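You operate a simulated robot arm through the tools that you are given. There is no shell and no other tool. Be economical: measure what you need, move in short steps, check, and stop when the job is done.

You are at the controls of a simulated robot arm. One attempt, no reset.

JOB
Give the yellow-tied open skein 5 turns on the twister.
Fine: then lay it on the grey mat and, last, turn the knob back to 0.

It is judged by the outcome, as a careful person would: the job done as asked, and still so three seconds after it is handed in. It fails if anything else is knocked over, pushed out of place, dropped, spilled or broken.

ROBOT AND FRAMES
A 6-joint arm with a two-finger gripper on a trunk, on a base that drives. Base frame: it is fixed to the floor where the robot stands at the start and does not move with it; the origin is under the middle of the robot, x ahead of it, y to its left, z up. Units: m, rad, N and s.
With the tool pointing down near the work surface it reaches from about 0.1 to 0.68 m from the robot's upright axis, wherever it stands. Its first joint turns from -2.897 to 2.897 rad. Places, roughly: grey mat on the skein bench [2, -0.1, 0.8]; open skein [2.5, -0.25, 0.75]; peg and hook of the twister [2.6, -0.5, 0.9]; twister knob [2.4, -0.3, 1]. Payload 2.45 kg.
The tool frame sits at the grasp point between the pads (the TCP): z along the fingers, y along the line on which they close. The tips reach 0.026 m beyond it. Largest opening 0.096 m; the body of the gripper starts 0.069 m behind the TCP.
Orientation is that of the tool frame in the base frame, as a unit quaternion [x, y, z, w]. With the fingers straight down and closing along the base's y, the tool's x points along the base's -x, its y along +y and its z along -z.

CONTROLS
- The arm moves only by the tool drive_tool. Its argument "targets" is a list of rows, each a list of 2 entries, a list of its own where there are three numbers: the shift along the tool's x, y, z in m, then the turn, a rotation vector about the tool's x, y, z in rad. In form: [[[dx, dy, dz], [rx, ry, rz]], ...]. A call has 1 to 12 rows; each row shifts and turns the commanded pose from where the row before left it, along the tool's axes as they then stand. "claw" is the finger opening in m, from 0 to 0.096, set as the call begins (left out, the last holds). A row lasts 0.2 s, in which the tool goes at most 0.05 m and 0.15 rad; a call with a longer step from one row to the next is refused whole, and so is a gripper value outside its range. Where a pose cannot be reached the arm comes as near as it can. A force on the tool above 50 N (or 10 N above the force at the start of the call, whichever is more), or a blocked arm, ends the call early, and 0.2 s more pass. Each finger halts on what it meets, pressing with about 35 N; the grip force reading is that of the motor and also rises with nothing between the fingers. The clock runs only during rows and for 0.2 s after the last one: add rows that do not move to give the fingers time. The reply holds the time, the measured pose of the TCP, the force on the tool along the base axes, the opening and the grip force, in the units named above and with some noise, with the torque about the TCP (base axes, N m) and any sound that the robot's microphone picked up.
- Cameras (640 x 400 px; columns grow to the right, rows downward): "scene" is now at [0.0271, 0.1246, 1.151]; the picture's right is [-0.34, -0.94, 0.00], its down [-0.25, 0.09, -0.96] and it looks along [0.91, -0.33, -0.26] (base axes); focal length 258 px, centre (320, 200). "wrist" rides on the gripper at [0.082, 0.003, -0.098] in the tool frame; the picture's right is [-0.04, 1.00, 0.00], its down [-0.73, -0.03, -0.68] and it looks along [-0.68, -0.03, 0.73] (tool axes); focal length 256 px, centre (320, 200). There is no depth. A picture from a camera that has moved, and an enlarged one, comes with that camera's place and axes in the base frame and with its lens.
- grab_frame(camera): a new picture of that camera. It takes no simulated time.
- raise_lower(by): slides the trunk up (or, below 0, down) by that many m; the arm and the scene camera ride with it, the base frame stays. It gives what a move gives, with no picture.
- steer(legs): drives the robot by 1 to 6 legs, each [ahead, turn to the left] in m and rad, along the robot's own axes; the way and the turn of a leg run together, so that a leg with both is an arc; at most 1.5 m and 3.142 rad a leg. The arm and the cameras ride along, it lands a little off, and it stops where it bumps. It gives what a move gives.
- pan_tilt(pan, tilt): turns the head with the scene camera to pan (to the left, within 2.705 rad either way) and tilt (down, from -0.506 to 1.204), counted from straight ahead of the robot. It gives what a move gives.
- enlarge(camera, box): a new picture of the part [left, top, right, bottom] of that camera's present view, enlarged. It takes no simulated time.
- hand_in(): hands the job in; it is judged then, once.

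Work in short steps. Places have to be worked out from the pictures, the camera data and where the tool is seen: move nearer, look again, correct. Check each grasp and each placing, and mend what went wrong. You have 120 turns and 78 pictures in all, those below and enlarged ones among them. Open the gripper and draw the arm clear of the work before you hand the job in, unless the task says otherwise; then end with one line.

The tools are called after "Emit:" as a command line: name --argument value ..., lists and objects as JSON in quotes. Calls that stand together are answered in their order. drive_tool: Moves the arm, as the interface text tells. Its arguments: {"type":"object","properties":{"targets":{"type":"array","items":{"type":"array"}},"claw":{"type":"number"}},"required":["targets"]} The other tools are called the same way: raise_lower (by) slides the trunk up or down; steer (legs) drives the base; pan_tilt (pan, tilt) turns the head that bears the scene camera; grab_frame (camera) takes a picture; enlarge (camera, box) takes an enlarged picture of a part of a camera's view; hand_in () hands the job in.

At the start:

```text
time_s: 0.0
eef_pos: [0.4125, -0.1822, 0.9995]
orientation: [0.001, 1.0, 0.0, -0.001]
force: [-0.6, 0.3, 0.7]
ft_torque: [0.01, 0.03, 0.05]
grip_width: 0.0959
grip_force: 0.0
trunk travel left (down, up): [-0.15, 0.0]
robot x, y, heading: [-0.0002, -0.0022, -0.0]
head pan, tilt: [-0.351, 0.267]
```

scene: 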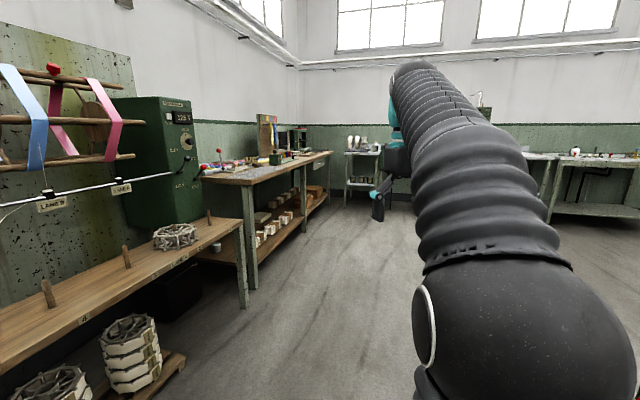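
wrist: 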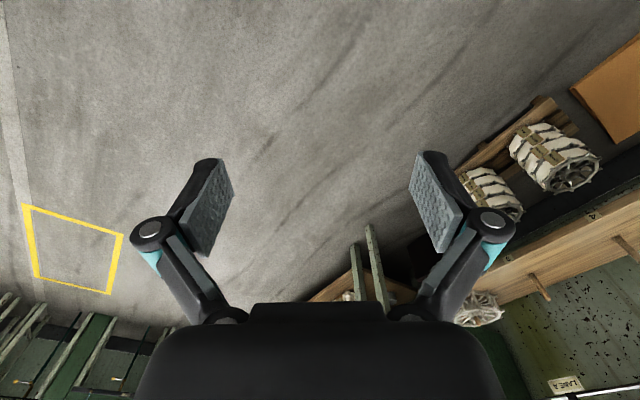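

I'll enlarge the work area, which should be around column 270, row 160 of the scene view.

Emit:
enlarge --camera "scene" --box '[190, 100, 350, 200]'

```text
4.00 times, centred on (270, 150) of scene
camera zoom: at [0.0271, 0.1246, 1.151], right [-0.34, -0.94, 0.0], down [-0.25, 0.09, -0.96], along [0.91, -0.33, -0.26], focal length 1031 px, centre (520, 400)
```

zoom: 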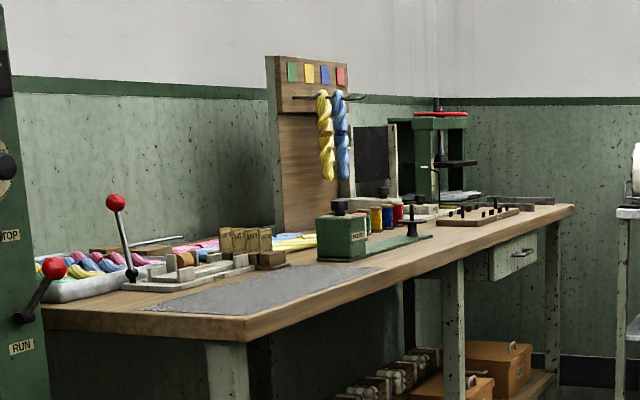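

The bench seems to run diagonally, from about (1.85,-0.03) toward (+0.83,-0.55). I'll drive to its front side in stages, stopping partway to look.

Emit:
steer --legs '[[0, -0.452], [1.2, 0], [0, 1.2]]'

Emit:
pan_tilt --pan -0.35 --tilt 0.35

Emit:
grab_frame --camera "scene"

```text
time_s: 10.4
eef_pos: [1.5056, -0.3658, 1.0008]
orientation: [-0.372, 0.928, 0.0, -0.001]
force: [0.0, 0.3, -0.4]
ft_torque: [-0.04, 0.04, 0.03]
grip_width: 0.0958
grip_force: 0.1
trunk travel left (down, up): [-0.15, 0.0]
robot x, y, heading: [1.0839, -0.5186, 0.76]
head pan, tilt: [-0.351, 0.267]
```

```text
time_s: 11.0
eef_pos: [1.5066, -0.3662, 1.0]
orientation: [-0.371, 0.929, 0.001, 0.0]
force: [0.3, 0.9, -0.3]
ft_torque: [0.01, -0.01, 0.0]
grip_width: 0.096
grip_force: 0.2
trunk travel left (down, up): [-0.15, 0.0]
robot x, y, heading: [1.084, -0.5186, 0.762]
head pan, tilt: [-0.351, 0.351]
```

```text
74 pictures are left
camera scene: at [1.0159, -0.4084, 1.1432], right [0.4, -0.92, 0.0], down [-0.31, -0.14, -0.94], along [0.86, 0.37, -0.34], focal length 258 px, centre (320, 200)
```

scene: 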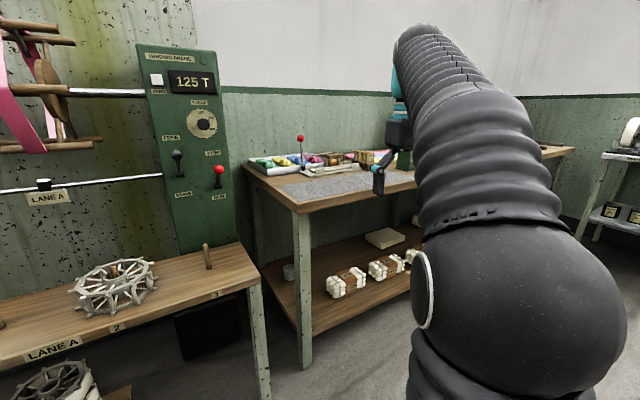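

Bench corner is at about (1.74,-0.01), with the edge running along (0.82,-0.58). I'll drive to a spot 0.6 m off the edge, facing it at heading 0.955.

Emit:
steer --legs '[[0, -1.159], [0.892, 0], [0, 1.352]]'

Emit:
pan_tilt --pan 0.1 --tilt 0.5

Emit:
grab_frame --camera "scene"

Emit:
grab_frame --camera "wrist"

```text
time_s: 21.9
eef_pos: [2.2925, -0.6083, 0.9989]
orientation: [-0.469, 0.883, 0.0, -0.001]
force: [-0.5, 0.1, -0.5]
ft_torque: [0.0, -0.01, 0.02]
grip_width: 0.096
grip_force: 0.0
trunk travel left (down, up): [-0.15, 0.0]
robot x, y, heading: [1.9163, -0.8483, 0.98]
head pan, tilt: [-0.351, 0.351]
```

```text
time_s: 22.8
eef_pos: [2.2929, -0.6089, 1.0005]
orientation: [-0.469, 0.883, 0.0, 0.0]
force: [0.2, 0.5, 0.3]
ft_torque: [-0.02, -0.01, 0.04]
grip_width: 0.0959
grip_force: 0.2
trunk travel left (down, up): [-0.15, 0.0]
robot x, y, heading: [1.9105, -0.8493, 0.974]
head pan, tilt: [0.099, 0.499]
```

```text
73 pictures are left
camera scene: at [1.7899, -0.7303, 1.1295], right [0.88, -0.47, 0.0], down [-0.23, -0.42, -0.88], along [0.42, 0.77, -0.48], focal length 258 px, centre (320, 200)
```

scene: 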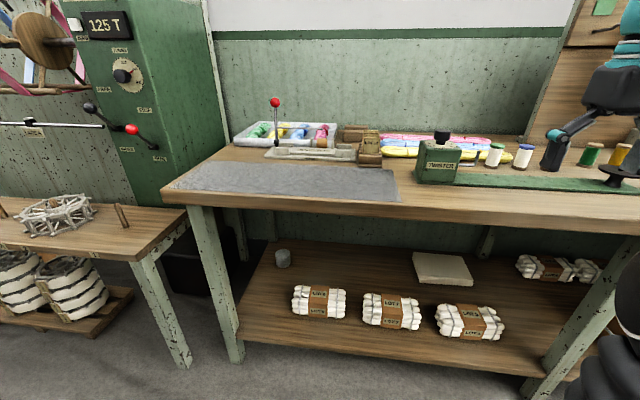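

```text
72 pictures are left
camera wrist: at [2.2447, -0.6759, 1.0981], right [-0.81, 0.59, 0.0], down [0.43, 0.59, 0.68], along [0.4, 0.55, -0.73], focal length 256 px, centre (320, 200)
```

wrist: 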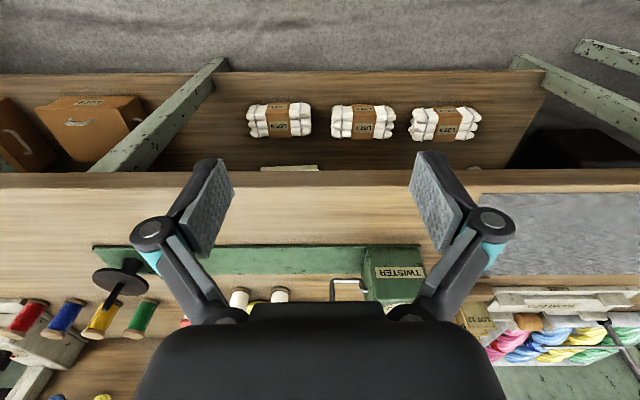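

The twister box, rail and peg post are now in view, with several open skeins behind. I'll zoom in on details.

Emit:
enlarge --camera "scene" --box '[350, 110, 560, 240]'

Emit:
pan_tilt --pan -0.4 --tilt 0.5

Emit:
grab_frame --camera "scene"

```text
3.05 times, centred on (455, 175) of scene
camera zoom: at [1.7899, -0.7303, 1.1295], right [0.88, -0.47, 0.0], down [-0.23, -0.42, -0.88], along [0.42, 0.77, -0.48], focal length 786 px, centre (-91, 276)
```

zoom: 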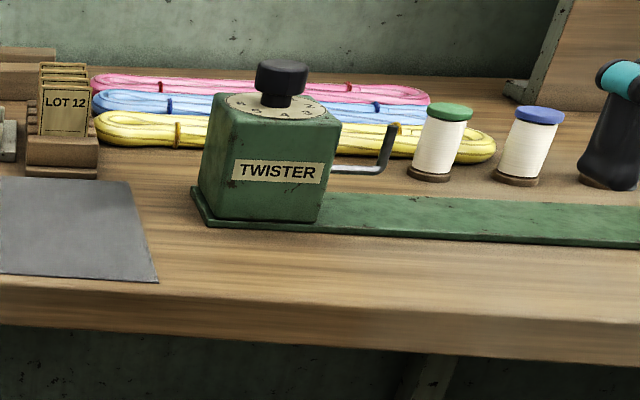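

```text
time_s: 23.8
eef_pos: [2.2922, -0.6092, 1.0]
orientation: [-0.47, 0.883, 0.0, 0.0]
force: [-0.3, 1.1, 0.3]
ft_torque: [-0.05, -0.02, -0.02]
grip_width: 0.0956
grip_force: 0.1
trunk travel left (down, up): [-0.15, 0.0]
robot x, y, heading: [1.9102, -0.8472, 0.98]
head pan, tilt: [-0.4, 0.499]
```

```text
70 pictures are left
camera scene: at [1.8229, -0.7606, 1.1295], right [0.55, -0.84, 0.0], down [-0.4, -0.26, -0.88], along [0.74, 0.48, -0.48], focal length 258 px, centre (320, 200)
```

scene: 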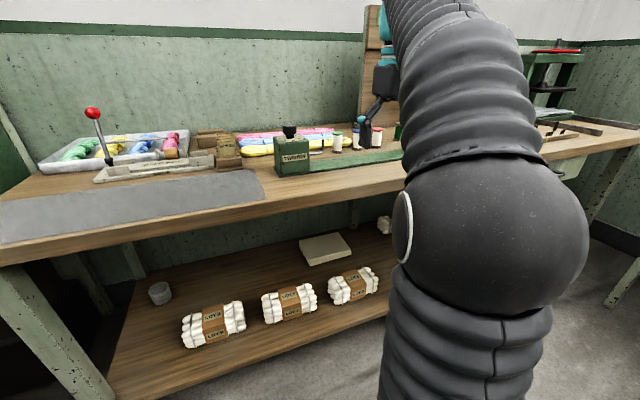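

Three open skeins lie behind the twister: pink (red tie), blue (navy tie) and yellow (ochre tie). I'll move the wrist camera forward and up to see the tops.

Emit:
drive_tool --targets '[[[-0.03, 0, -0.035], [0, 0, 0]], [[-0.03, 0, -0.035], [0, 0, 0]], [[-0.03, 0, -0.035], [0, 0, 0]], [[-0.03, 0, -0.035], [0, 0, 0]]]'

Emit:
grab_frame --camera "wrist"

```text
time_s: 24.8
eef_pos: [2.3238, -0.536, 0.9915]
orientation: [-0.47, 0.883, 0.001, 0.002]
force: [-0.8, 0.5, 1.0]
ft_torque: [0.03, 0.01, -0.03]
grip_width: 0.0959
grip_force: 0.0
out of reach, approached as far as the arm can: row 1, 2, 3, 4
trunk travel left (down, up): [-0.15, 0.0]
robot x, y, heading: [1.9114, -0.8477, 0.976]
head pan, tilt: [-0.4, 0.499]
```

```text
69 pictures are left
camera wrist: at [2.2747, -0.6038, 1.09], right [-0.81, 0.59, 0.0], down [0.43, 0.59, 0.68], along [0.4, 0.55, -0.73], focal length 256 px, centre (320, 200)
```

wrist: 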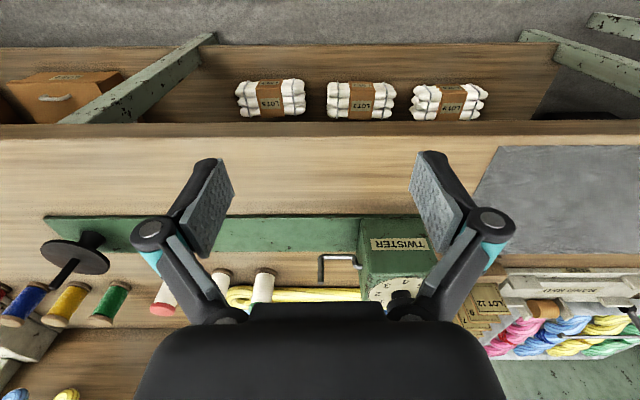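

Triangulating gives a bench top at z≈0.84, the twister label at (2.35,-0.34,0.895), and the bench edge about 0.5 m ahead of me. I'll edge forward 0.12 m and pull the tool back and up for a better view.

Emit:
drive_tool --targets '[[[0.05, 0, 0], [0, 0, 0]], [[0.05, 0, 0], [0, 0, 0]], [[0.03, 0, -0.03], [0, 0, 0]], [[0.0, 0, -0.04], [0, 0, 0]]]'

Emit:
steer --legs '[[0.12, 0]]'

Emit:
grab_frame --camera "wrist"

Emit:
grab_frame --camera "scene"

```text
time_s: 25.8
eef_pos: [2.2512, -0.6438, 1.0118]
orientation: [-0.469, 0.883, 0.0, 0.001]
force: [0.0, -0.7, 0.9]
ft_torque: [-0.01, 0.0, 0.02]
grip_width: 0.0962
grip_force: 0.2
out of reach, approached as far as the arm can: row 3, 4
trunk travel left (down, up): [-0.15, 0.0]
robot x, y, heading: [1.9116, -0.8456, 0.98]
head pan, tilt: [-0.4, 0.499]
```

```text
time_s: 27.0
eef_pos: [2.318, -0.5429, 1.0114]
orientation: [-0.47, 0.882, 0.0, 0.002]
force: [-0.1, -0.9, -0.9]
ft_torque: [0.01, 0.04, 0.0]
grip_width: 0.0961
grip_force: 0.0
trunk travel left (down, up): [-0.15, 0.0]
robot x, y, heading: [1.9799, -0.749, 0.975]
head pan, tilt: [-0.4, 0.499]
```

```text
68 pictures are left
camera wrist: at [2.2697, -0.6099, 1.1099], right [-0.81, 0.59, 0.0], down [0.43, 0.59, 0.68], along [0.4, 0.55, -0.73], focal length 256 px, centre (320, 200)
```

wrist: 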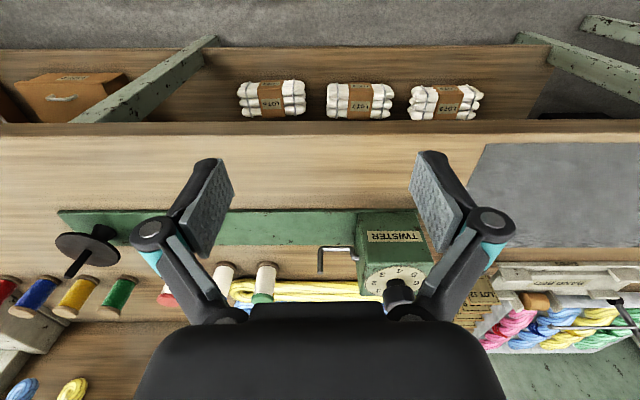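

```text
67 pictures are left
camera scene: at [1.89, -0.661, 1.1295], right [0.55, -0.84, 0.0], down [-0.4, -0.26, -0.88], along [0.74, 0.48, -0.48], focal length 258 px, centre (320, 200)
```

scene: 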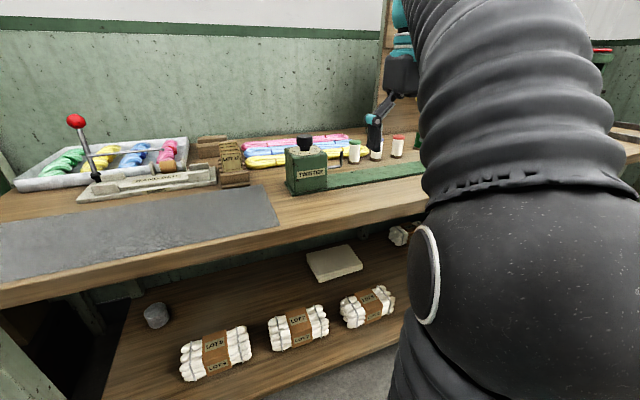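

I'll zoom on the skeins and the dial from both cameras.

Emit:
enlarge --camera "scene" --box '[220, 120, 420, 210]'

Emit:
enlarge --camera "wrist" --box '[220, 200, 440, 330]'

```text
3.20 times, centred on (320, 165) of scene
camera zoom: at [1.89, -0.661, 1.1295], right [0.55, -0.84, 0.0], down [-0.4, -0.26, -0.88], along [0.74, 0.48, -0.48], focal length 825 px, centre (320, 312)
```

zoom: 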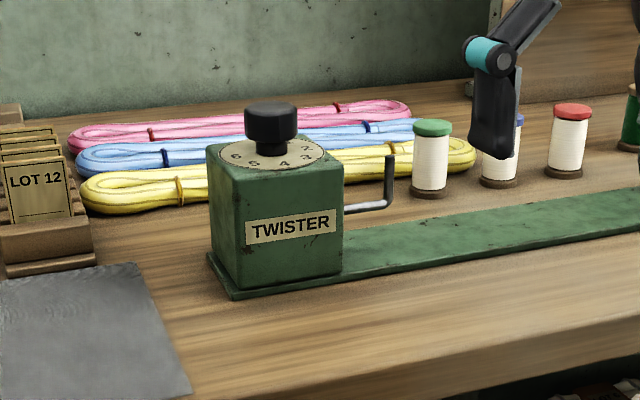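

```text
2.91 times, centred on (330, 265) of wrist
camera zoom: at [2.2697, -0.6099, 1.1099], right [-0.81, 0.59, 0.0], down [0.43, 0.59, 0.68], along [0.4, 0.55, -0.73], focal length 745 px, centre (291, 11)
```

zoom: 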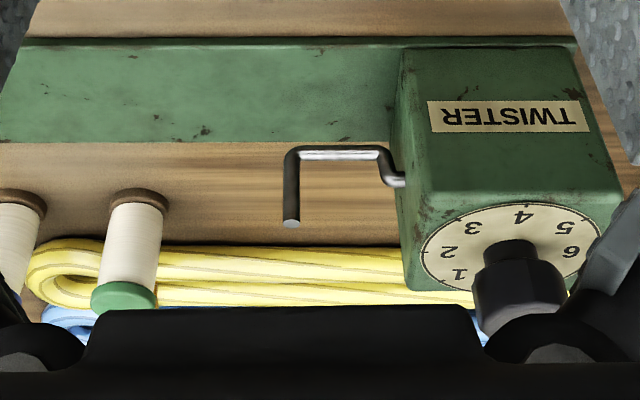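

Hook pin is at (2.449,-0.364), z 0.887–0.925, and the yellow skein runs from about (2.39,-0.08) to (2.70,-0.34). Next I'll swing the arm left so it stops hiding the peg.

Emit:
drive_tool --targets '[[[0.02, 0.045, 0], [0, 0, 0]], [[0.02, 0.045, 0], [0, 0, 0]], [[0.02, 0.045, 0], [0, 0, 0]], [[0, 0.05, 0], [0, 0, 0]], [[0, 0.05, 0], [0, 0, 0]], [[0, 0.05, 0], [0, 0, 0]]]'

Emit:
pan_tilt --pan -0.5 --tilt 0.5

Emit:
grab_frame --camera "scene"

```text
time_s: 28.4
eef_pos: [2.0487, -0.4324, 1.0063]
orientation: [-0.47, 0.883, 0.0, 0.001]
force: [0.7, -0.2, 0.7]
ft_torque: [0.01, -0.01, -0.02]
grip_width: 0.0958
grip_force: 0.0
out of reach, approached as far as the arm can: row 3
trunk travel left (down, up): [-0.15, 0.0]
robot x, y, heading: [1.9817, -0.7517, 0.976]
head pan, tilt: [-0.4, 0.499]
```

```text
time_s: 29.1
eef_pos: [2.0499, -0.4316, 1.0048]
orientation: [-0.47, 0.883, 0.0, 0.001]
force: [0.0, -0.3, -0.6]
ft_torque: [0.02, 0.02, 0.02]
grip_width: 0.096
grip_force: 0.1
trunk travel left (down, up): [-0.15, 0.0]
robot x, y, heading: [1.98, -0.7459, 0.972]
head pan, tilt: [-0.499, 0.499]
```

```text
64 pictures are left
camera scene: at [1.8945, -0.6688, 1.1295], right [0.46, -0.89, 0.0], down [-0.42, -0.22, -0.88], along [0.78, 0.4, -0.48], focal length 258 px, centre (320, 200)
```

scene: 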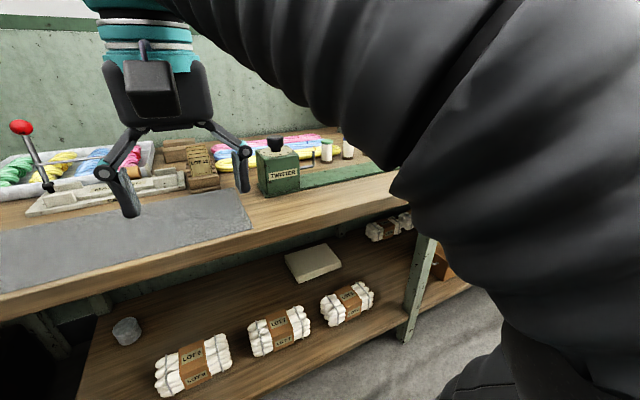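

The head sits left of the arm, so the arm always hides the right side. I'll bring the wrist camera to the right for the peg.

Emit:
drive_tool --targets '[[[0, -0.05, 0], [0, 0, 0]], [[0, -0.05, 0], [0, 0, 0]], [[0, -0.05, 0], [0, 0, 0]], [[0, -0.05, 0], [0, 0, 0]], [[0, -0.05, 0], [0, 0, 0]], [[0, -0.05, 0], [0, 0, 0]], [[0, -0.05, 0], [0, 0, 0]], [[0, -0.05, 0], [0, 0, 0]], [[0, -0.05, 0], [0, 0, 0]], [[0, -0.05, 0], [0, 0, 0]]]'

Emit:
grab_frame --camera "wrist"

Emit:
grab_frame --camera "scene"

```text
time_s: 31.3
eef_pos: [2.4627, -0.7105, 0.9951]
orientation: [-0.471, 0.882, -0.001, 0.005]
force: [-1.4, 0.1, 0.5]
ft_torque: [-0.04, -0.07, -0.01]
grip_width: 0.0959
grip_force: 0.0
out of reach, approached as far as the arm can: row 10
trunk travel left (down, up): [-0.15, 0.0]
robot x, y, heading: [1.9772, -0.7451, 0.982]
head pan, tilt: [-0.499, 0.499]
```

```text
63 pictures are left
camera wrist: at [2.4139, -0.7774, 1.0939], right [-0.81, 0.59, -0.01], down [0.43, 0.59, 0.68], along [0.41, 0.55, -0.73], focal length 256 px, centre (320, 200)
```

wrist: 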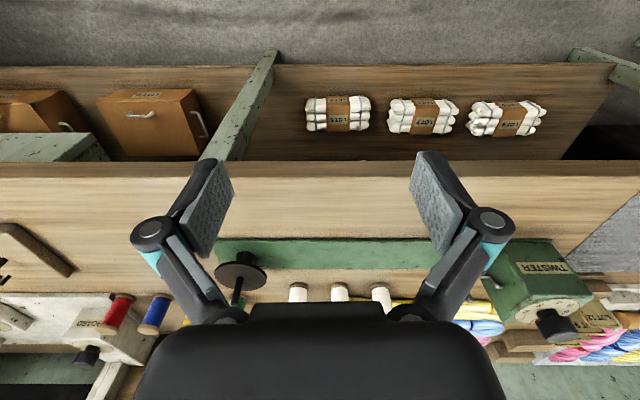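

```text
62 pictures are left
camera scene: at [1.8942, -0.6688, 1.1295], right [0.46, -0.89, 0.0], down [-0.42, -0.22, -0.88], along [0.78, 0.4, -0.48], focal length 258 px, centre (320, 200)
```

scene: 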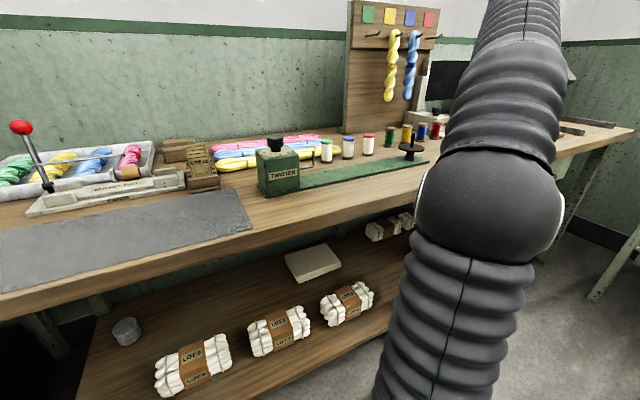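

Now both views show the peg, so I'll zoom in for precise triangulation.

Emit:
enlarge --camera "scene" --box '[250, 110, 450, 210]'

Emit:
enlarge --camera "wrist" --box '[190, 220, 350, 320]'

```text
3.20 times, centred on (350, 160) of scene
camera zoom: at [1.8942, -0.6688, 1.1295], right [0.46, -0.89, 0.0], down [-0.42, -0.22, -0.88], along [0.78, 0.4, -0.48], focal length 825 px, centre (224, 328)
```

zoom: 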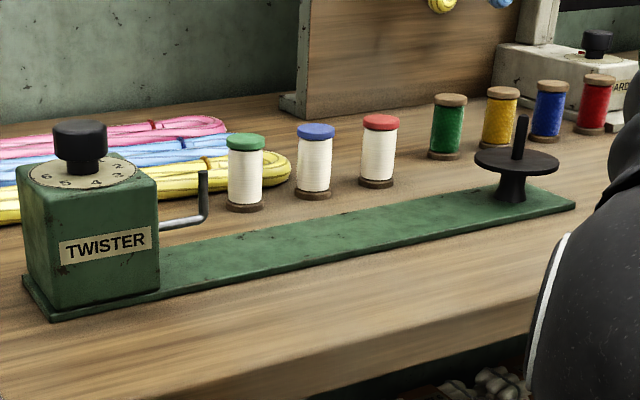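

```text
4.00 times, centred on (270, 270) of wrist
camera zoom: at [2.4139, -0.7774, 1.0939], right [-0.81, 0.59, -0.01], down [0.43, 0.59, 0.68], along [0.41, 0.55, -0.73], focal length 1024 px, centre (520, -80)
```

zoom: 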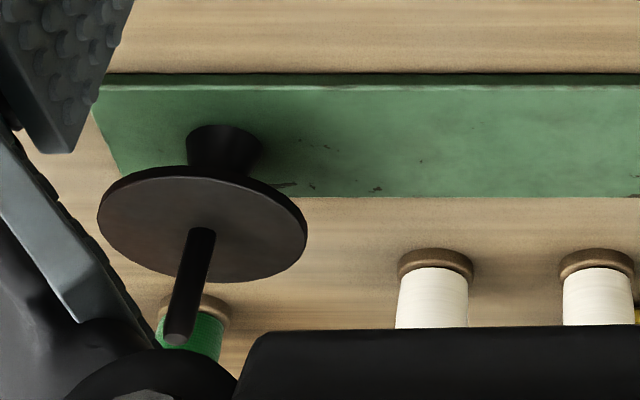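

Peg is at (2.722,-0.566), with its flange at z 0.887 and tip at z 0.928. Hook to peg is 0.34 m, which suits the 0.40 m skein. The skein is beyond reach from here, so I'll shift right 0.12 and move in closer.

Emit:
steer --legs '[[0, -1.578], [0.12, 0], [0, 1.55], [0.13, 0]]'

```text
time_s: 41.1
eef_pos: [2.6399, -0.6943, 0.9948]
orientation: [-0.455, 0.89, -0.001, 0.003]
force: [-0.5, -0.3, -0.1]
ft_torque: [0.02, 0.01, -0.03]
grip_width: 0.0959
grip_force: 0.0
trunk travel left (down, up): [-0.15, 0.0]
robot x, y, heading: [2.1575, -0.7168, 0.942]
head pan, tilt: [-0.499, 0.499]
```

I landed well. Next I move the tool left and forward so the wrist camera looks at the skein.

Emit:
drive_tool --targets '[[[0, 0.05, 0], [0, 0, 0]], [[0, 0.05, 0], [0, 0, 0]], [[-0.01, 0.045, 0], [0, 0, 0]], [[-0.03, 0.04, 0], [0, 0, 0]], [[-0.03, 0.04, 0], [0, 0, 0]], [[-0.03, 0.04, 0], [0, 0, 0]], [[-0.03, 0.04, 0], [0, 0, 0]], [[-0.03, 0.03, 0], [0, 0, 0]]]'

Emit:
grab_frame --camera "wrist"

```text
time_s: 42.9
eef_pos: [2.462, -0.3652, 0.9947]
orientation: [-0.455, 0.89, 0.0, 0.004]
force: [-0.8, -1.2, 0.2]
ft_torque: [0.04, 0.0, -0.01]
grip_width: 0.096
grip_force: 0.1
trunk travel left (down, up): [-0.15, 0.0]
robot x, y, heading: [2.1572, -0.7154, 0.948]
head pan, tilt: [-0.499, 0.499]
```

```text
59 pictures are left
camera wrist: at [2.4105, -0.4321, 1.0927], right [-0.79, 0.62, 0.0], down [0.45, 0.58, 0.68], along [0.43, 0.54, -0.73], focal length 256 px, centre (320, 200)
```

wrist: 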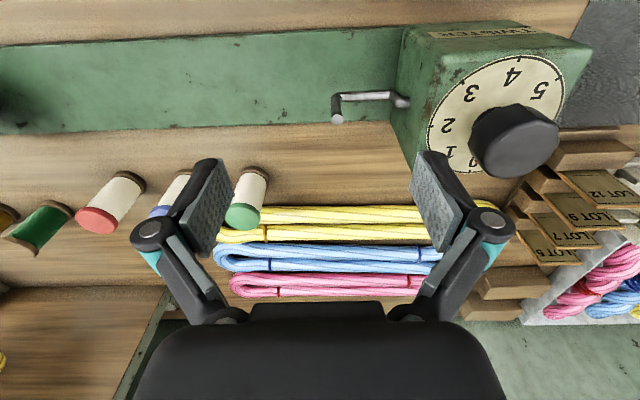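

I'll zoom in on the skein and dial.

Emit:
enlarge --camera "wrist" --box '[200, 150, 520, 310]'

Emit:
enlarge --camera "wrist" --box '[400, 10, 600, 210]'

Emit:
grab_frame --camera "scene"

```text
2.00 times, centred on (360, 230) of wrist
camera zoom: at [2.4105, -0.4321, 1.0927], right [-0.79, 0.62, 0.0], down [0.45, 0.58, 0.68], along [0.43, 0.54, -0.73], focal length 512 px, centre (240, 140)
```

zoom: 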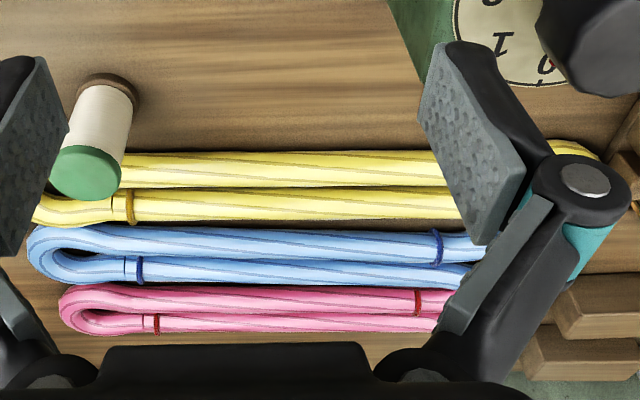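

```text
2.00 times, centred on (500, 110) of wrist
camera zoom: at [2.4105, -0.4321, 1.0927], right [-0.79, 0.62, 0.0], down [0.45, 0.58, 0.68], along [0.43, 0.54, -0.73], focal length 512 px, centre (-40, 380)
```

zoom: 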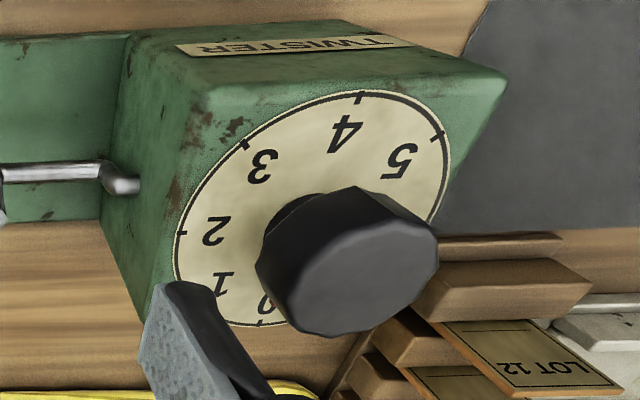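

```text
56 pictures are left
camera scene: at [2.0734, -0.6339, 1.1295], right [0.43, -0.9, 0.0], down [-0.43, -0.21, -0.88], along [0.79, 0.38, -0.48], focal length 258 px, centre (320, 200)
```

scene: 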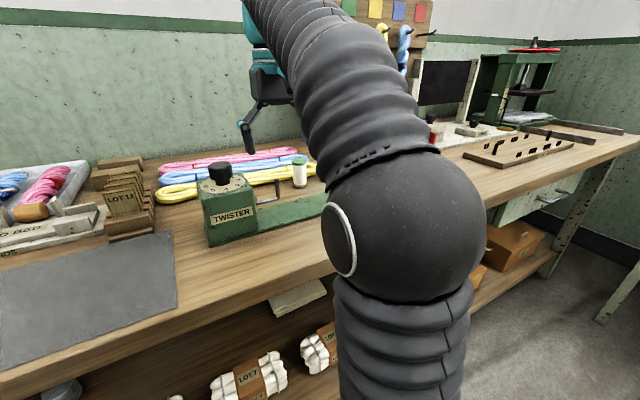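

The yellow skein's two bundles sit side by side, about 0.07 m wide overall, centred near (2.55,-0.21), with the blue one just behind. I'll rotate the tool 90° so the fingers close across the skein and the camera sits to the left.

Emit:
drive_tool --targets '[[[0, 0, 0], [0, 0, 0.143]], [[0, 0, 0], [0, 0, 0.143]], [[0, 0, 0], [0, 0, 0.143]], [[0, 0, 0], [0, 0, 0.143]], [[0, 0, 0], [0, 0, 0.143]], [[0, 0, 0], [0, 0, 0.143]], [[0, 0, 0], [0, 0, 0.143]], [[0, 0, 0], [0, 0, 0.143]], [[0, 0, 0], [0, 0, 0.143]], [[0, 0, 0], [0, 0, 0.143]], [[0, 0, 0], [0, 0, 0.141]]]'

Emit:
grab_frame --camera "wrist"

Emit:
grab_frame --camera "scene"

```text
time_s: 45.3
eef_pos: [2.4625, -0.3683, 0.9949]
orientation: [0.309, 0.951, 0.001, 0.003]
force: [0.2, 0.1, 0.2]
ft_torque: [-0.01, 0.02, 0.0]
grip_width: 0.0961
grip_force: 0.1
trunk travel left (down, up): [-0.15, 0.0]
robot x, y, heading: [2.1543, -0.7188, 0.947]
head pan, tilt: [-0.499, 0.499]
```

```text
55 pictures are left
camera wrist: at [2.3978, -0.3191, 1.0923], right [0.62, 0.78, 0.01], down [0.57, -0.46, 0.68], along [0.54, -0.42, -0.73], focal length 256 px, centre (320, 200)
```

wrist: 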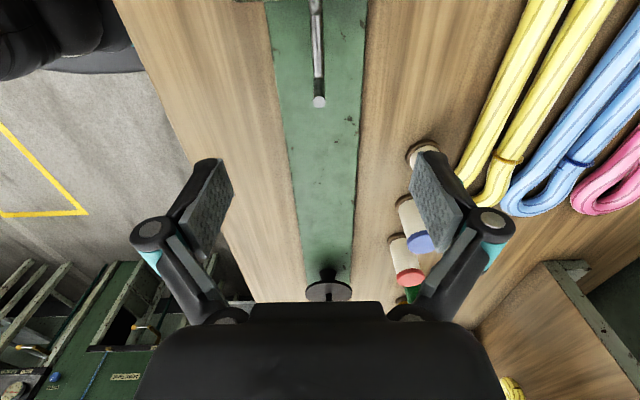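

```text
54 pictures are left
camera scene: at [2.0734, -0.6335, 1.1295], right [0.43, -0.9, 0.0], down [-0.43, -0.21, -0.88], along [0.79, 0.38, -0.48], focal length 258 px, centre (320, 200)
```

scene: 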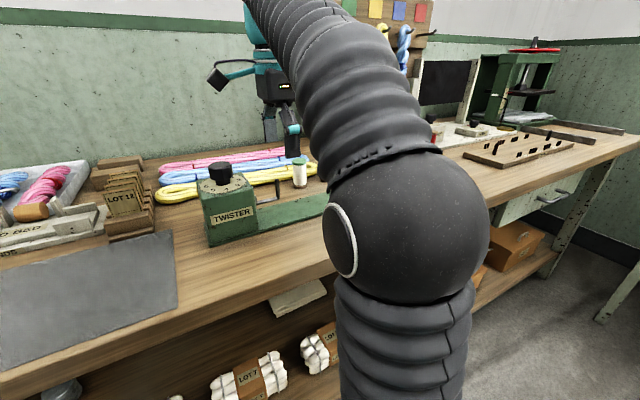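

Clear view down the rail now. The skein centre looks to be about (2.552,-0.193), so I'll move above it, descending to z≈0.935.

Emit:
drive_tool --targets '[[[0.0, 0.04, 0], [0, 0, 0]], [[0.007, 0.04, 0.01], [0, 0, 0]], [[0.01, 0.04, 0.015], [0, 0, 0]], [[0.01, 0.037, 0.015], [0, 0, 0]], [[0.01, 0.035, 0.02], [0, 0, 0]]]'

Emit:
grab_frame --camera "wrist"

```text
time_s: 46.5
eef_pos: [2.5386, -0.1975, 0.9279]
orientation: [0.308, 0.951, 0.004, 0.004]
force: [0.6, -1.0, 1.2]
ft_torque: [0.06, -0.04, 0.01]
grip_width: 0.0958
grip_force: 0.1
out of reach, approached as far as the arm can: row 4
trunk travel left (down, up): [-0.15, 0.0]
robot x, y, heading: [2.156, -0.7195, 0.946]
head pan, tilt: [-0.499, 0.499]
```

```text
53 pictures are left
camera wrist: at [2.4739, -0.1484, 1.0256], right [0.62, 0.79, 0.01], down [0.57, -0.46, 0.68], along [0.54, -0.42, -0.73], focal length 256 px, centre (320, 200)
```

wrist: 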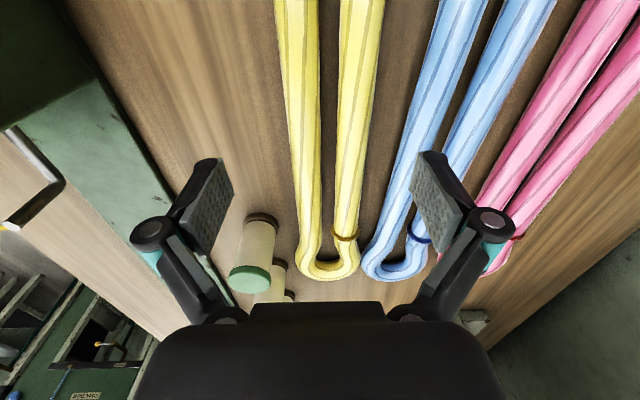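

The skein is well aligned, about 8 mm forward of the TCP, and the gap to the blue one is ~2 cm here. I'll narrow to 0.078 and descend to ~0.882.

Emit:
drive_tool --targets '[[[-0.012, 0.008, 0], [0, 0, 0]], [[0, 0, 0.023], [0, 0, 0]], [[0, 0, 0.023], [0, 0, 0]], [[0, 0, 0], [0, 0, 0]]]' --claw 0.078

Emit:
grab_frame --camera "wrist"

Emit:
enlarge --camera "scene" --box '[80, 100, 340, 260]'

```text
time_s: 47.5
eef_pos: [2.5549, -0.1982, 0.8764]
orientation: [0.308, 0.951, 0.002, 0.003]
force: [-0.5, 0.1, 0.4]
ft_torque: [-0.01, 0.02, 0.03]
grip_width: 0.0781
grip_force: 0.1
out of reach, approached as far as the arm can: row 1
trunk travel left (down, up): [-0.15, 0.0]
robot x, y, heading: [2.1542, -0.7178, 0.945]
head pan, tilt: [-0.499, 0.499]
```

```text
52 pictures are left
camera wrist: at [2.4904, -0.1495, 0.9741], right [0.62, 0.79, 0.01], down [0.57, -0.46, 0.68], along [0.54, -0.42, -0.73], focal length 256 px, centre (320, 200)
```

wrist: 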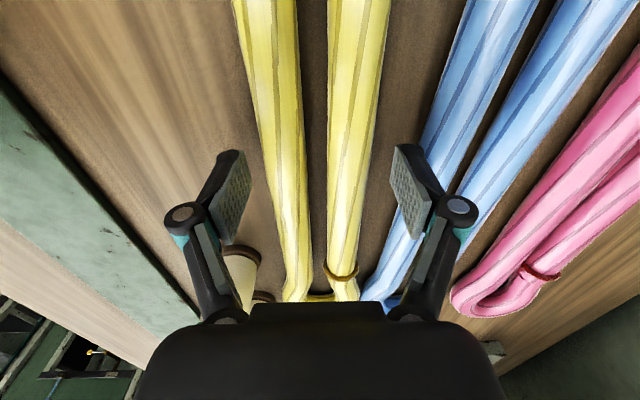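

```text
2.46 times, centred on (210, 180) of scene
camera zoom: at [2.0735, -0.6334, 1.1295], right [0.43, -0.9, 0.0], down [-0.43, -0.21, -0.88], along [0.79, 0.38, -0.48], focal length 635 px, centre (591, 249)
```

zoom: 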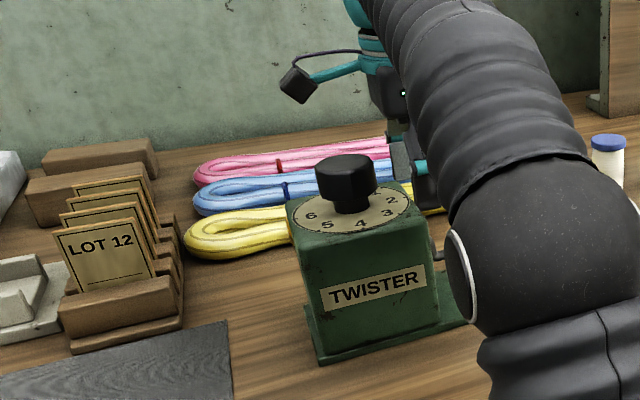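

Fingers straddle the skein at about its middle. I'll go 4 mm lower and close.

Emit:
drive_tool --targets '[[[0, 0, 0.004], [0, 0, 0]], [[0, 0, 0], [0, 0, 0]]]'

Emit:
drive_tool --targets '[[[0, 0, 0], [0, 0, 0]], [[0, 0, 0], [0, 0, 0]], [[0, 0, 0], [0, 0, 0]], [[0, 0, 0], [0, 0, 0]]]' --claw 0.03

Emit:
grab_frame --camera "wrist"

```text
time_s: 48.1
eef_pos: [2.5549, -0.1989, 0.8727]
orientation: [0.308, 0.951, 0.002, 0.002]
force: [-0.1, 0.5, 0.6]
ft_torque: [-0.01, -0.01, 0.01]
grip_width: 0.0779
grip_force: 0.1
trunk travel left (down, up): [-0.15, 0.0]
robot x, y, heading: [2.1565, -0.7174, 0.946]
head pan, tilt: [-0.499, 0.499]
```

```text
time_s: 49.1
eef_pos: [2.5536, -0.1988, 0.8728]
orientation: [0.309, 0.951, 0.003, 0.004]
force: [-2.0, -0.4, 4.8]
ft_torque: [0.01, 0.01, -0.58]
grip_width: 0.0594
grip_force: 35.0
trunk travel left (down, up): [-0.15, 0.0]
robot x, y, heading: [2.1522, -0.7142, 0.944]
head pan, tilt: [-0.499, 0.499]
```

```text
50 pictures are left
camera wrist: at [2.4901, -0.1497, 0.9703], right [0.62, 0.79, 0.01], down [0.57, -0.46, 0.68], along [0.54, -0.42, -0.73], focal length 256 px, centre (320, 200)
```

wrist: 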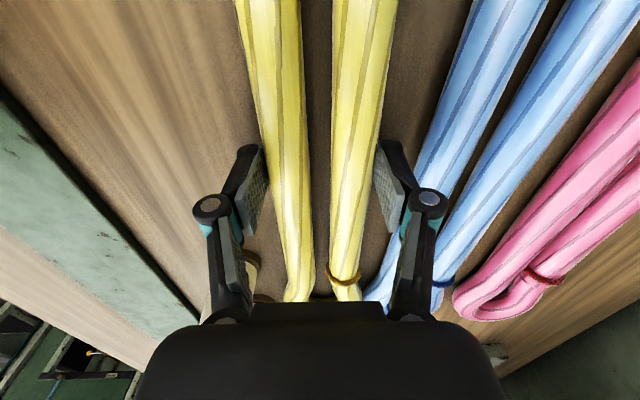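

Gripped: it stopped at 0.059 with 35 N. I'll lift 5 cm and check how it hangs.

Emit:
drive_tool --targets '[[[0, 0, -0.012], [0, 0, 0]], [[0, 0, -0.012], [0, 0, 0]], [[0, 0, -0.013], [0, 0, 0]], [[0, 0, -0.013], [0, 0, 0]]]'

Emit:
grab_frame --camera "wrist"

Emit:
grab_frame --camera "scene"

```text
time_s: 50.1
eef_pos: [2.5533, -0.1993, 0.9222]
orientation: [0.308, 0.951, 0.003, 0.004]
force: [-0.6, -0.4, -1.5]
ft_torque: [-0.02, -0.01, 0.0]
grip_width: 0.0595
grip_force: 35.1
trunk travel left (down, up): [-0.15, 0.0]
robot x, y, heading: [2.1505, -0.7138, 0.943]
head pan, tilt: [-0.499, 0.499]
```

```text
49 pictures are left
camera wrist: at [2.488, -0.1501, 1.0201], right [0.62, 0.79, 0.01], down [0.57, -0.46, 0.68], along [0.54, -0.42, -0.73], focal length 256 px, centre (320, 200)
```

wrist: 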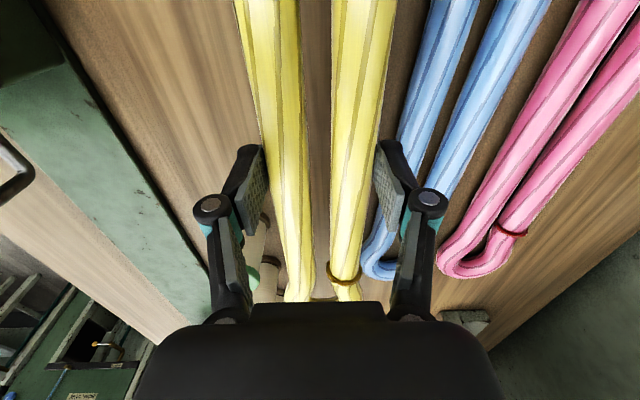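

```text
48 pictures are left
camera scene: at [2.0735, -0.6334, 1.1295], right [0.43, -0.9, 0.0], down [-0.43, -0.21, -0.88], along [0.79, 0.38, -0.48], focal length 258 px, centre (320, 200)
```

scene: 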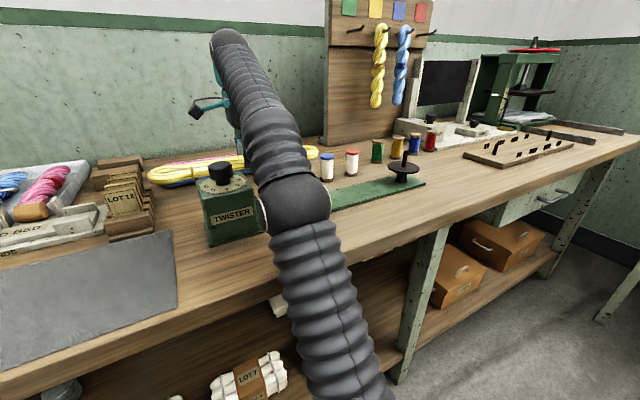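

The skein lifts as a stiff loop. I'll continue up as far as possible, to clear the spools and pins.

Emit:
drive_tool --targets '[[[0, 0, -0.01], [0, 0, 0]], [[0, 0, -0.01], [0, 0, 0]], [[0, 0, -0.01], [0, 0, 0]]]'

Emit:
enlarge --camera "scene" --box '[130, 110, 450, 260]'

```text
time_s: 50.9
eef_pos: [2.5446, -0.2109, 0.9332]
orientation: [0.309, 0.951, 0.003, 0.004]
force: [0.0, 0.4, -1.0]
ft_torque: [-0.01, -0.01, 0.0]
grip_width: 0.0589
grip_force: 35.0
out of reach, approached as far as the arm can: row 1, 2, 3
trunk travel left (down, up): [-0.15, 0.0]
robot x, y, heading: [2.1543, -0.7145, 0.946]
head pan, tilt: [-0.499, 0.499]
```

```text
2.00 times, centred on (290, 185) of scene
camera zoom: at [2.0735, -0.6333, 1.1295], right [0.43, -0.9, 0.0], down [-0.43, -0.21, -0.88], along [0.79, 0.38, -0.48], focal length 516 px, centre (380, 230)
```

zoom: 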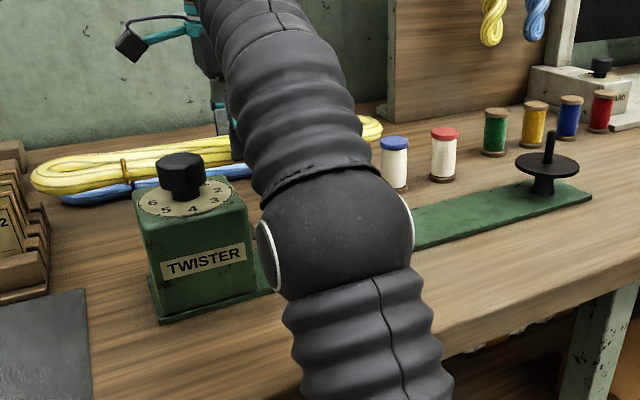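

Height is capped at 0.933 here, but spool tops are ~0.914 and the skein bottom ~0.900. I'll tilt the tool about the skein's long axis so the wrist comes back, then lift further.

Emit:
drive_tool --targets '[[[0, 0, 0], [-0.12, 0, 0]], [[0, 0, 0], [-0.13, 0, 0]], [[0, 0.003, -0.012], [0, 0, 0]], [[0, 0.003, -0.012], [0, 0, 0]], [[0, 0.003, -0.012], [0, 0, 0]]]'

```text
time_s: 52.1
eef_pos: [2.5436, -0.2109, 0.97]
orientation: [0.305, 0.944, 0.12, 0.042]
force: [0.1, -0.8, -0.6]
ft_torque: [0.03, -0.01, 0.02]
grip_width: 0.0591
grip_force: 35.4
trunk travel left (down, up): [-0.15, 0.0]
robot x, y, heading: [2.152, -0.712, 0.943]
head pan, tilt: [-0.499, 0.499]
```

Z is now 0.970 while tilted, clear of the spools. I'll carry it diagonally right and back, keeping the left end away from the knob.

Emit:
drive_tool --targets '[[[-0.025, -0.009, -0.005], [0, 0, 0]], [[-0.025, -0.009, -0.005], [0, 0, 0]], [[-0.025, -0.009, -0.005], [0, 0, 0]], [[-0.025, -0.009, -0.005], [0, 0, 0]], [[-0.03, -0.026, -0.0066], [0, 0, 0]], [[-0.03, -0.026, -0.0066], [0, 0, 0]], [[-0.03, -0.026, -0.0066], [0, 0, 0]]]'

Emit:
grab_frame --camera "wrist"

Emit:
grab_frame --camera "scene"

```text
time_s: 53.7
eef_pos: [2.6244, -0.4196, 0.9785]
orientation: [0.306, 0.944, 0.12, 0.041]
force: [-0.3, 0.8, -1.0]
ft_torque: [-0.04, -0.01, 0.01]
grip_width: 0.0588
grip_force: 34.9
trunk travel left (down, up): [-0.15, 0.0]
robot x, y, heading: [2.1591, -0.7134, 0.945]
head pan, tilt: [-0.499, 0.499]
```

```text
46 pictures are left
camera wrist: at [2.547, -0.3905, 1.0743], right [0.6, 0.76, 0.25], down [0.47, -0.59, 0.65], along [0.65, -0.27, -0.71], focal length 256 px, centre (320, 200)
```

wrist: 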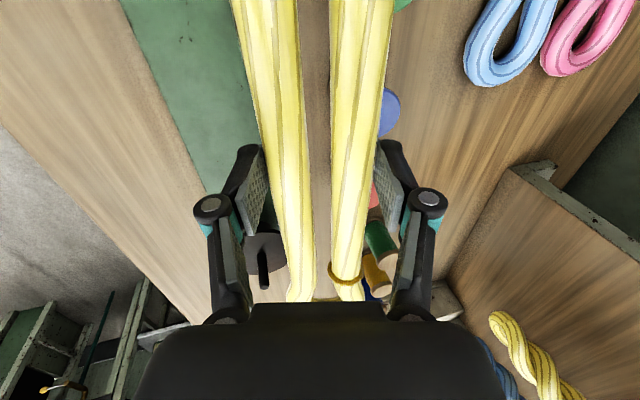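

```text
45 pictures are left
camera scene: at [2.0736, -0.6332, 1.1295], right [0.43, -0.9, 0.0], down [-0.43, -0.21, -0.88], along [0.79, 0.38, -0.48], focal length 258 px, centre (320, 200)
```

scene: 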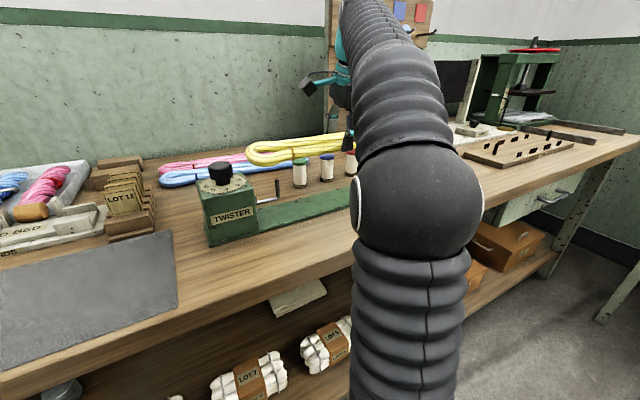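

The skein now hangs over the rear side of the rail. I'll move back 6 cm, level it, and yaw slightly to align with the hook–peg line.

Emit:
drive_tool --targets '[[[0, -0.029, -0.0074], [0, 0, 0]], [[0, -0.029, -0.0074], [0, 0, 0]], [[0, 0, 0], [0.125, 0, 0]], [[0, 0, 0], [0.125, 0, 0]], [[0, 0, 0], [0, 0, -0.03]]]'

Emit:
grab_frame --camera "wrist"

Emit:
enlarge --camera "scene" --box '[180, 120, 380, 250]'

```text
time_s: 54.9
eef_pos: [2.5916, -0.4689, 0.9791]
orientation: [0.294, 0.956, 0.001, 0.003]
force: [0.2, -0.1, 0.2]
ft_torque: [0.01, -0.02, 0.01]
grip_width: 0.0588
grip_force: 34.4
trunk travel left (down, up): [-0.15, 0.0]
robot x, y, heading: [2.1536, -0.7166, 0.945]
head pan, tilt: [-0.499, 0.499]
```

```text
44 pictures are left
camera wrist: at [2.5259, -0.4213, 1.0773], right [0.59, 0.8, 0.0], down [0.59, -0.44, 0.68], along [0.55, -0.4, -0.73], focal length 256 px, centre (320, 200)
```

wrist: 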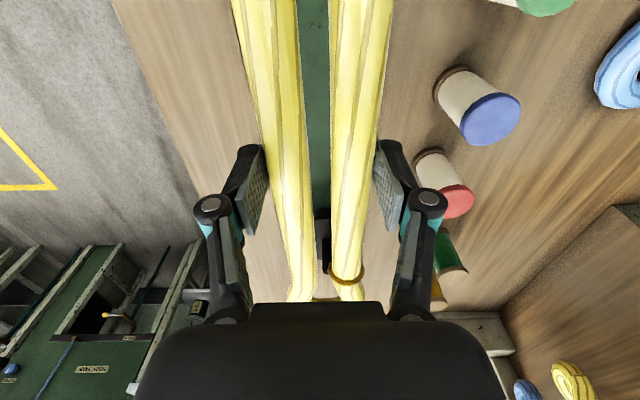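

```text
3.08 times, centred on (280, 185) of scene
camera zoom: at [2.0735, -0.6336, 1.1295], right [0.43, -0.9, 0.0], down [-0.43, -0.21, -0.88], along [0.79, 0.38, -0.48], focal length 793 px, centre (443, 246)
```

zoom: 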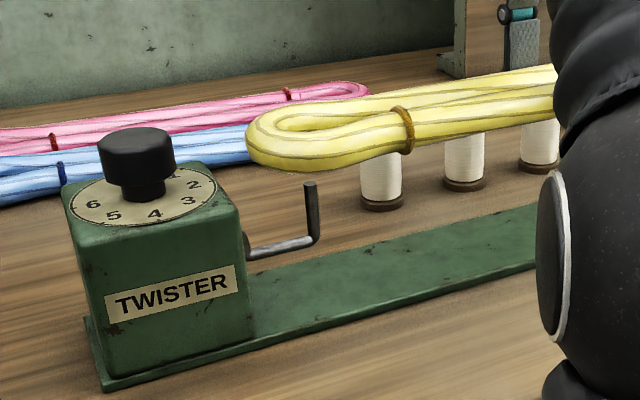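

Close. I'll zoom the wrist view to check the peg in the slit and the right eye.

Emit:
enlarge --camera "wrist" --box '[240, 180, 400, 310]'

```text
3.08 times, centred on (320, 245) of wrist
camera zoom: at [2.5259, -0.4213, 1.0773], right [0.59, 0.8, 0.0], down [0.59, -0.44, 0.68], along [0.55, -0.4, -0.73], focal length 788 px, centre (320, 62)
```

zoom: 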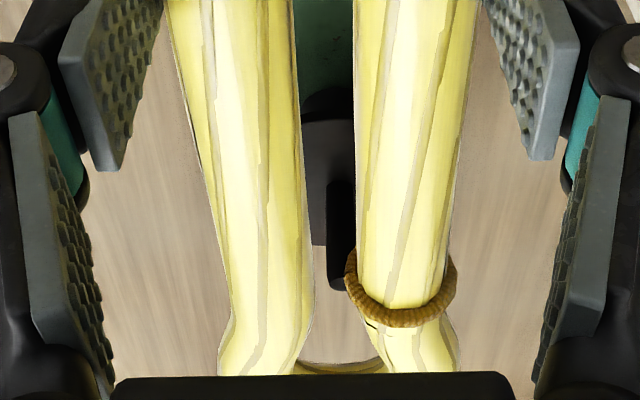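

Peg refined to (2.727,-0.561) and hook to (2.448,-0.364). The skein needs about 7 mm left, 2 mm forward and 0.015 rad yaw. I'll correct that and descend to just above the tips.

Emit:
drive_tool --targets '[[[0.007, 0.002, 0], [0, 0, 0.015]], [[0, 0, 0.007], [0, 0, 0]], [[0, 0, 0.007], [0, 0, 0]], [[0, 0, 0], [0, 0, 0]]]'

Emit:
enlarge --camera "wrist" --box '[240, 180, 400, 310]'

Emit:
enlarge --camera "scene" --box '[200, 130, 360, 230]'

```text
time_s: 55.9
eef_pos: [2.5871, -0.4627, 0.9661]
orientation: [0.3, 0.954, 0.002, 0.003]
force: [0.0, 0.6, -0.8]
ft_torque: [-0.01, -0.02, 0.03]
grip_width: 0.0594
grip_force: 35.2
trunk travel left (down, up): [-0.15, 0.0]
robot x, y, heading: [2.1559, -0.7136, 0.948]
head pan, tilt: [-0.499, 0.499]
```

```text
3.08 times, centred on (320, 245) of wrist
camera zoom: at [2.5222, -0.4148, 1.0641], right [0.61, 0.8, 0.01], down [0.58, -0.45, 0.68], along [0.55, -0.41, -0.73], focal length 788 px, centre (320, 62)
```

zoom: 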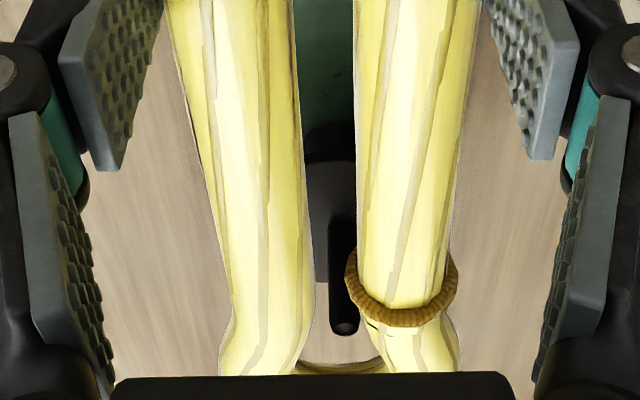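

```text
4.00 times, centred on (280, 180) of scene
camera zoom: at [2.0735, -0.6335, 1.1295], right [0.43, -0.9, 0.0], down [-0.43, -0.21, -0.88], along [0.79, 0.38, -0.48], focal length 1031 px, centre (480, 280)
```

zoom: 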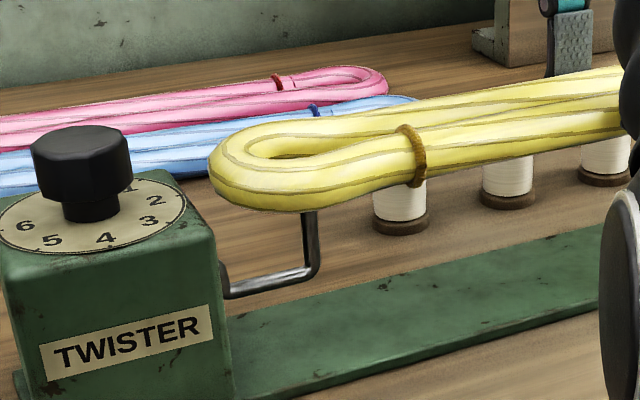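

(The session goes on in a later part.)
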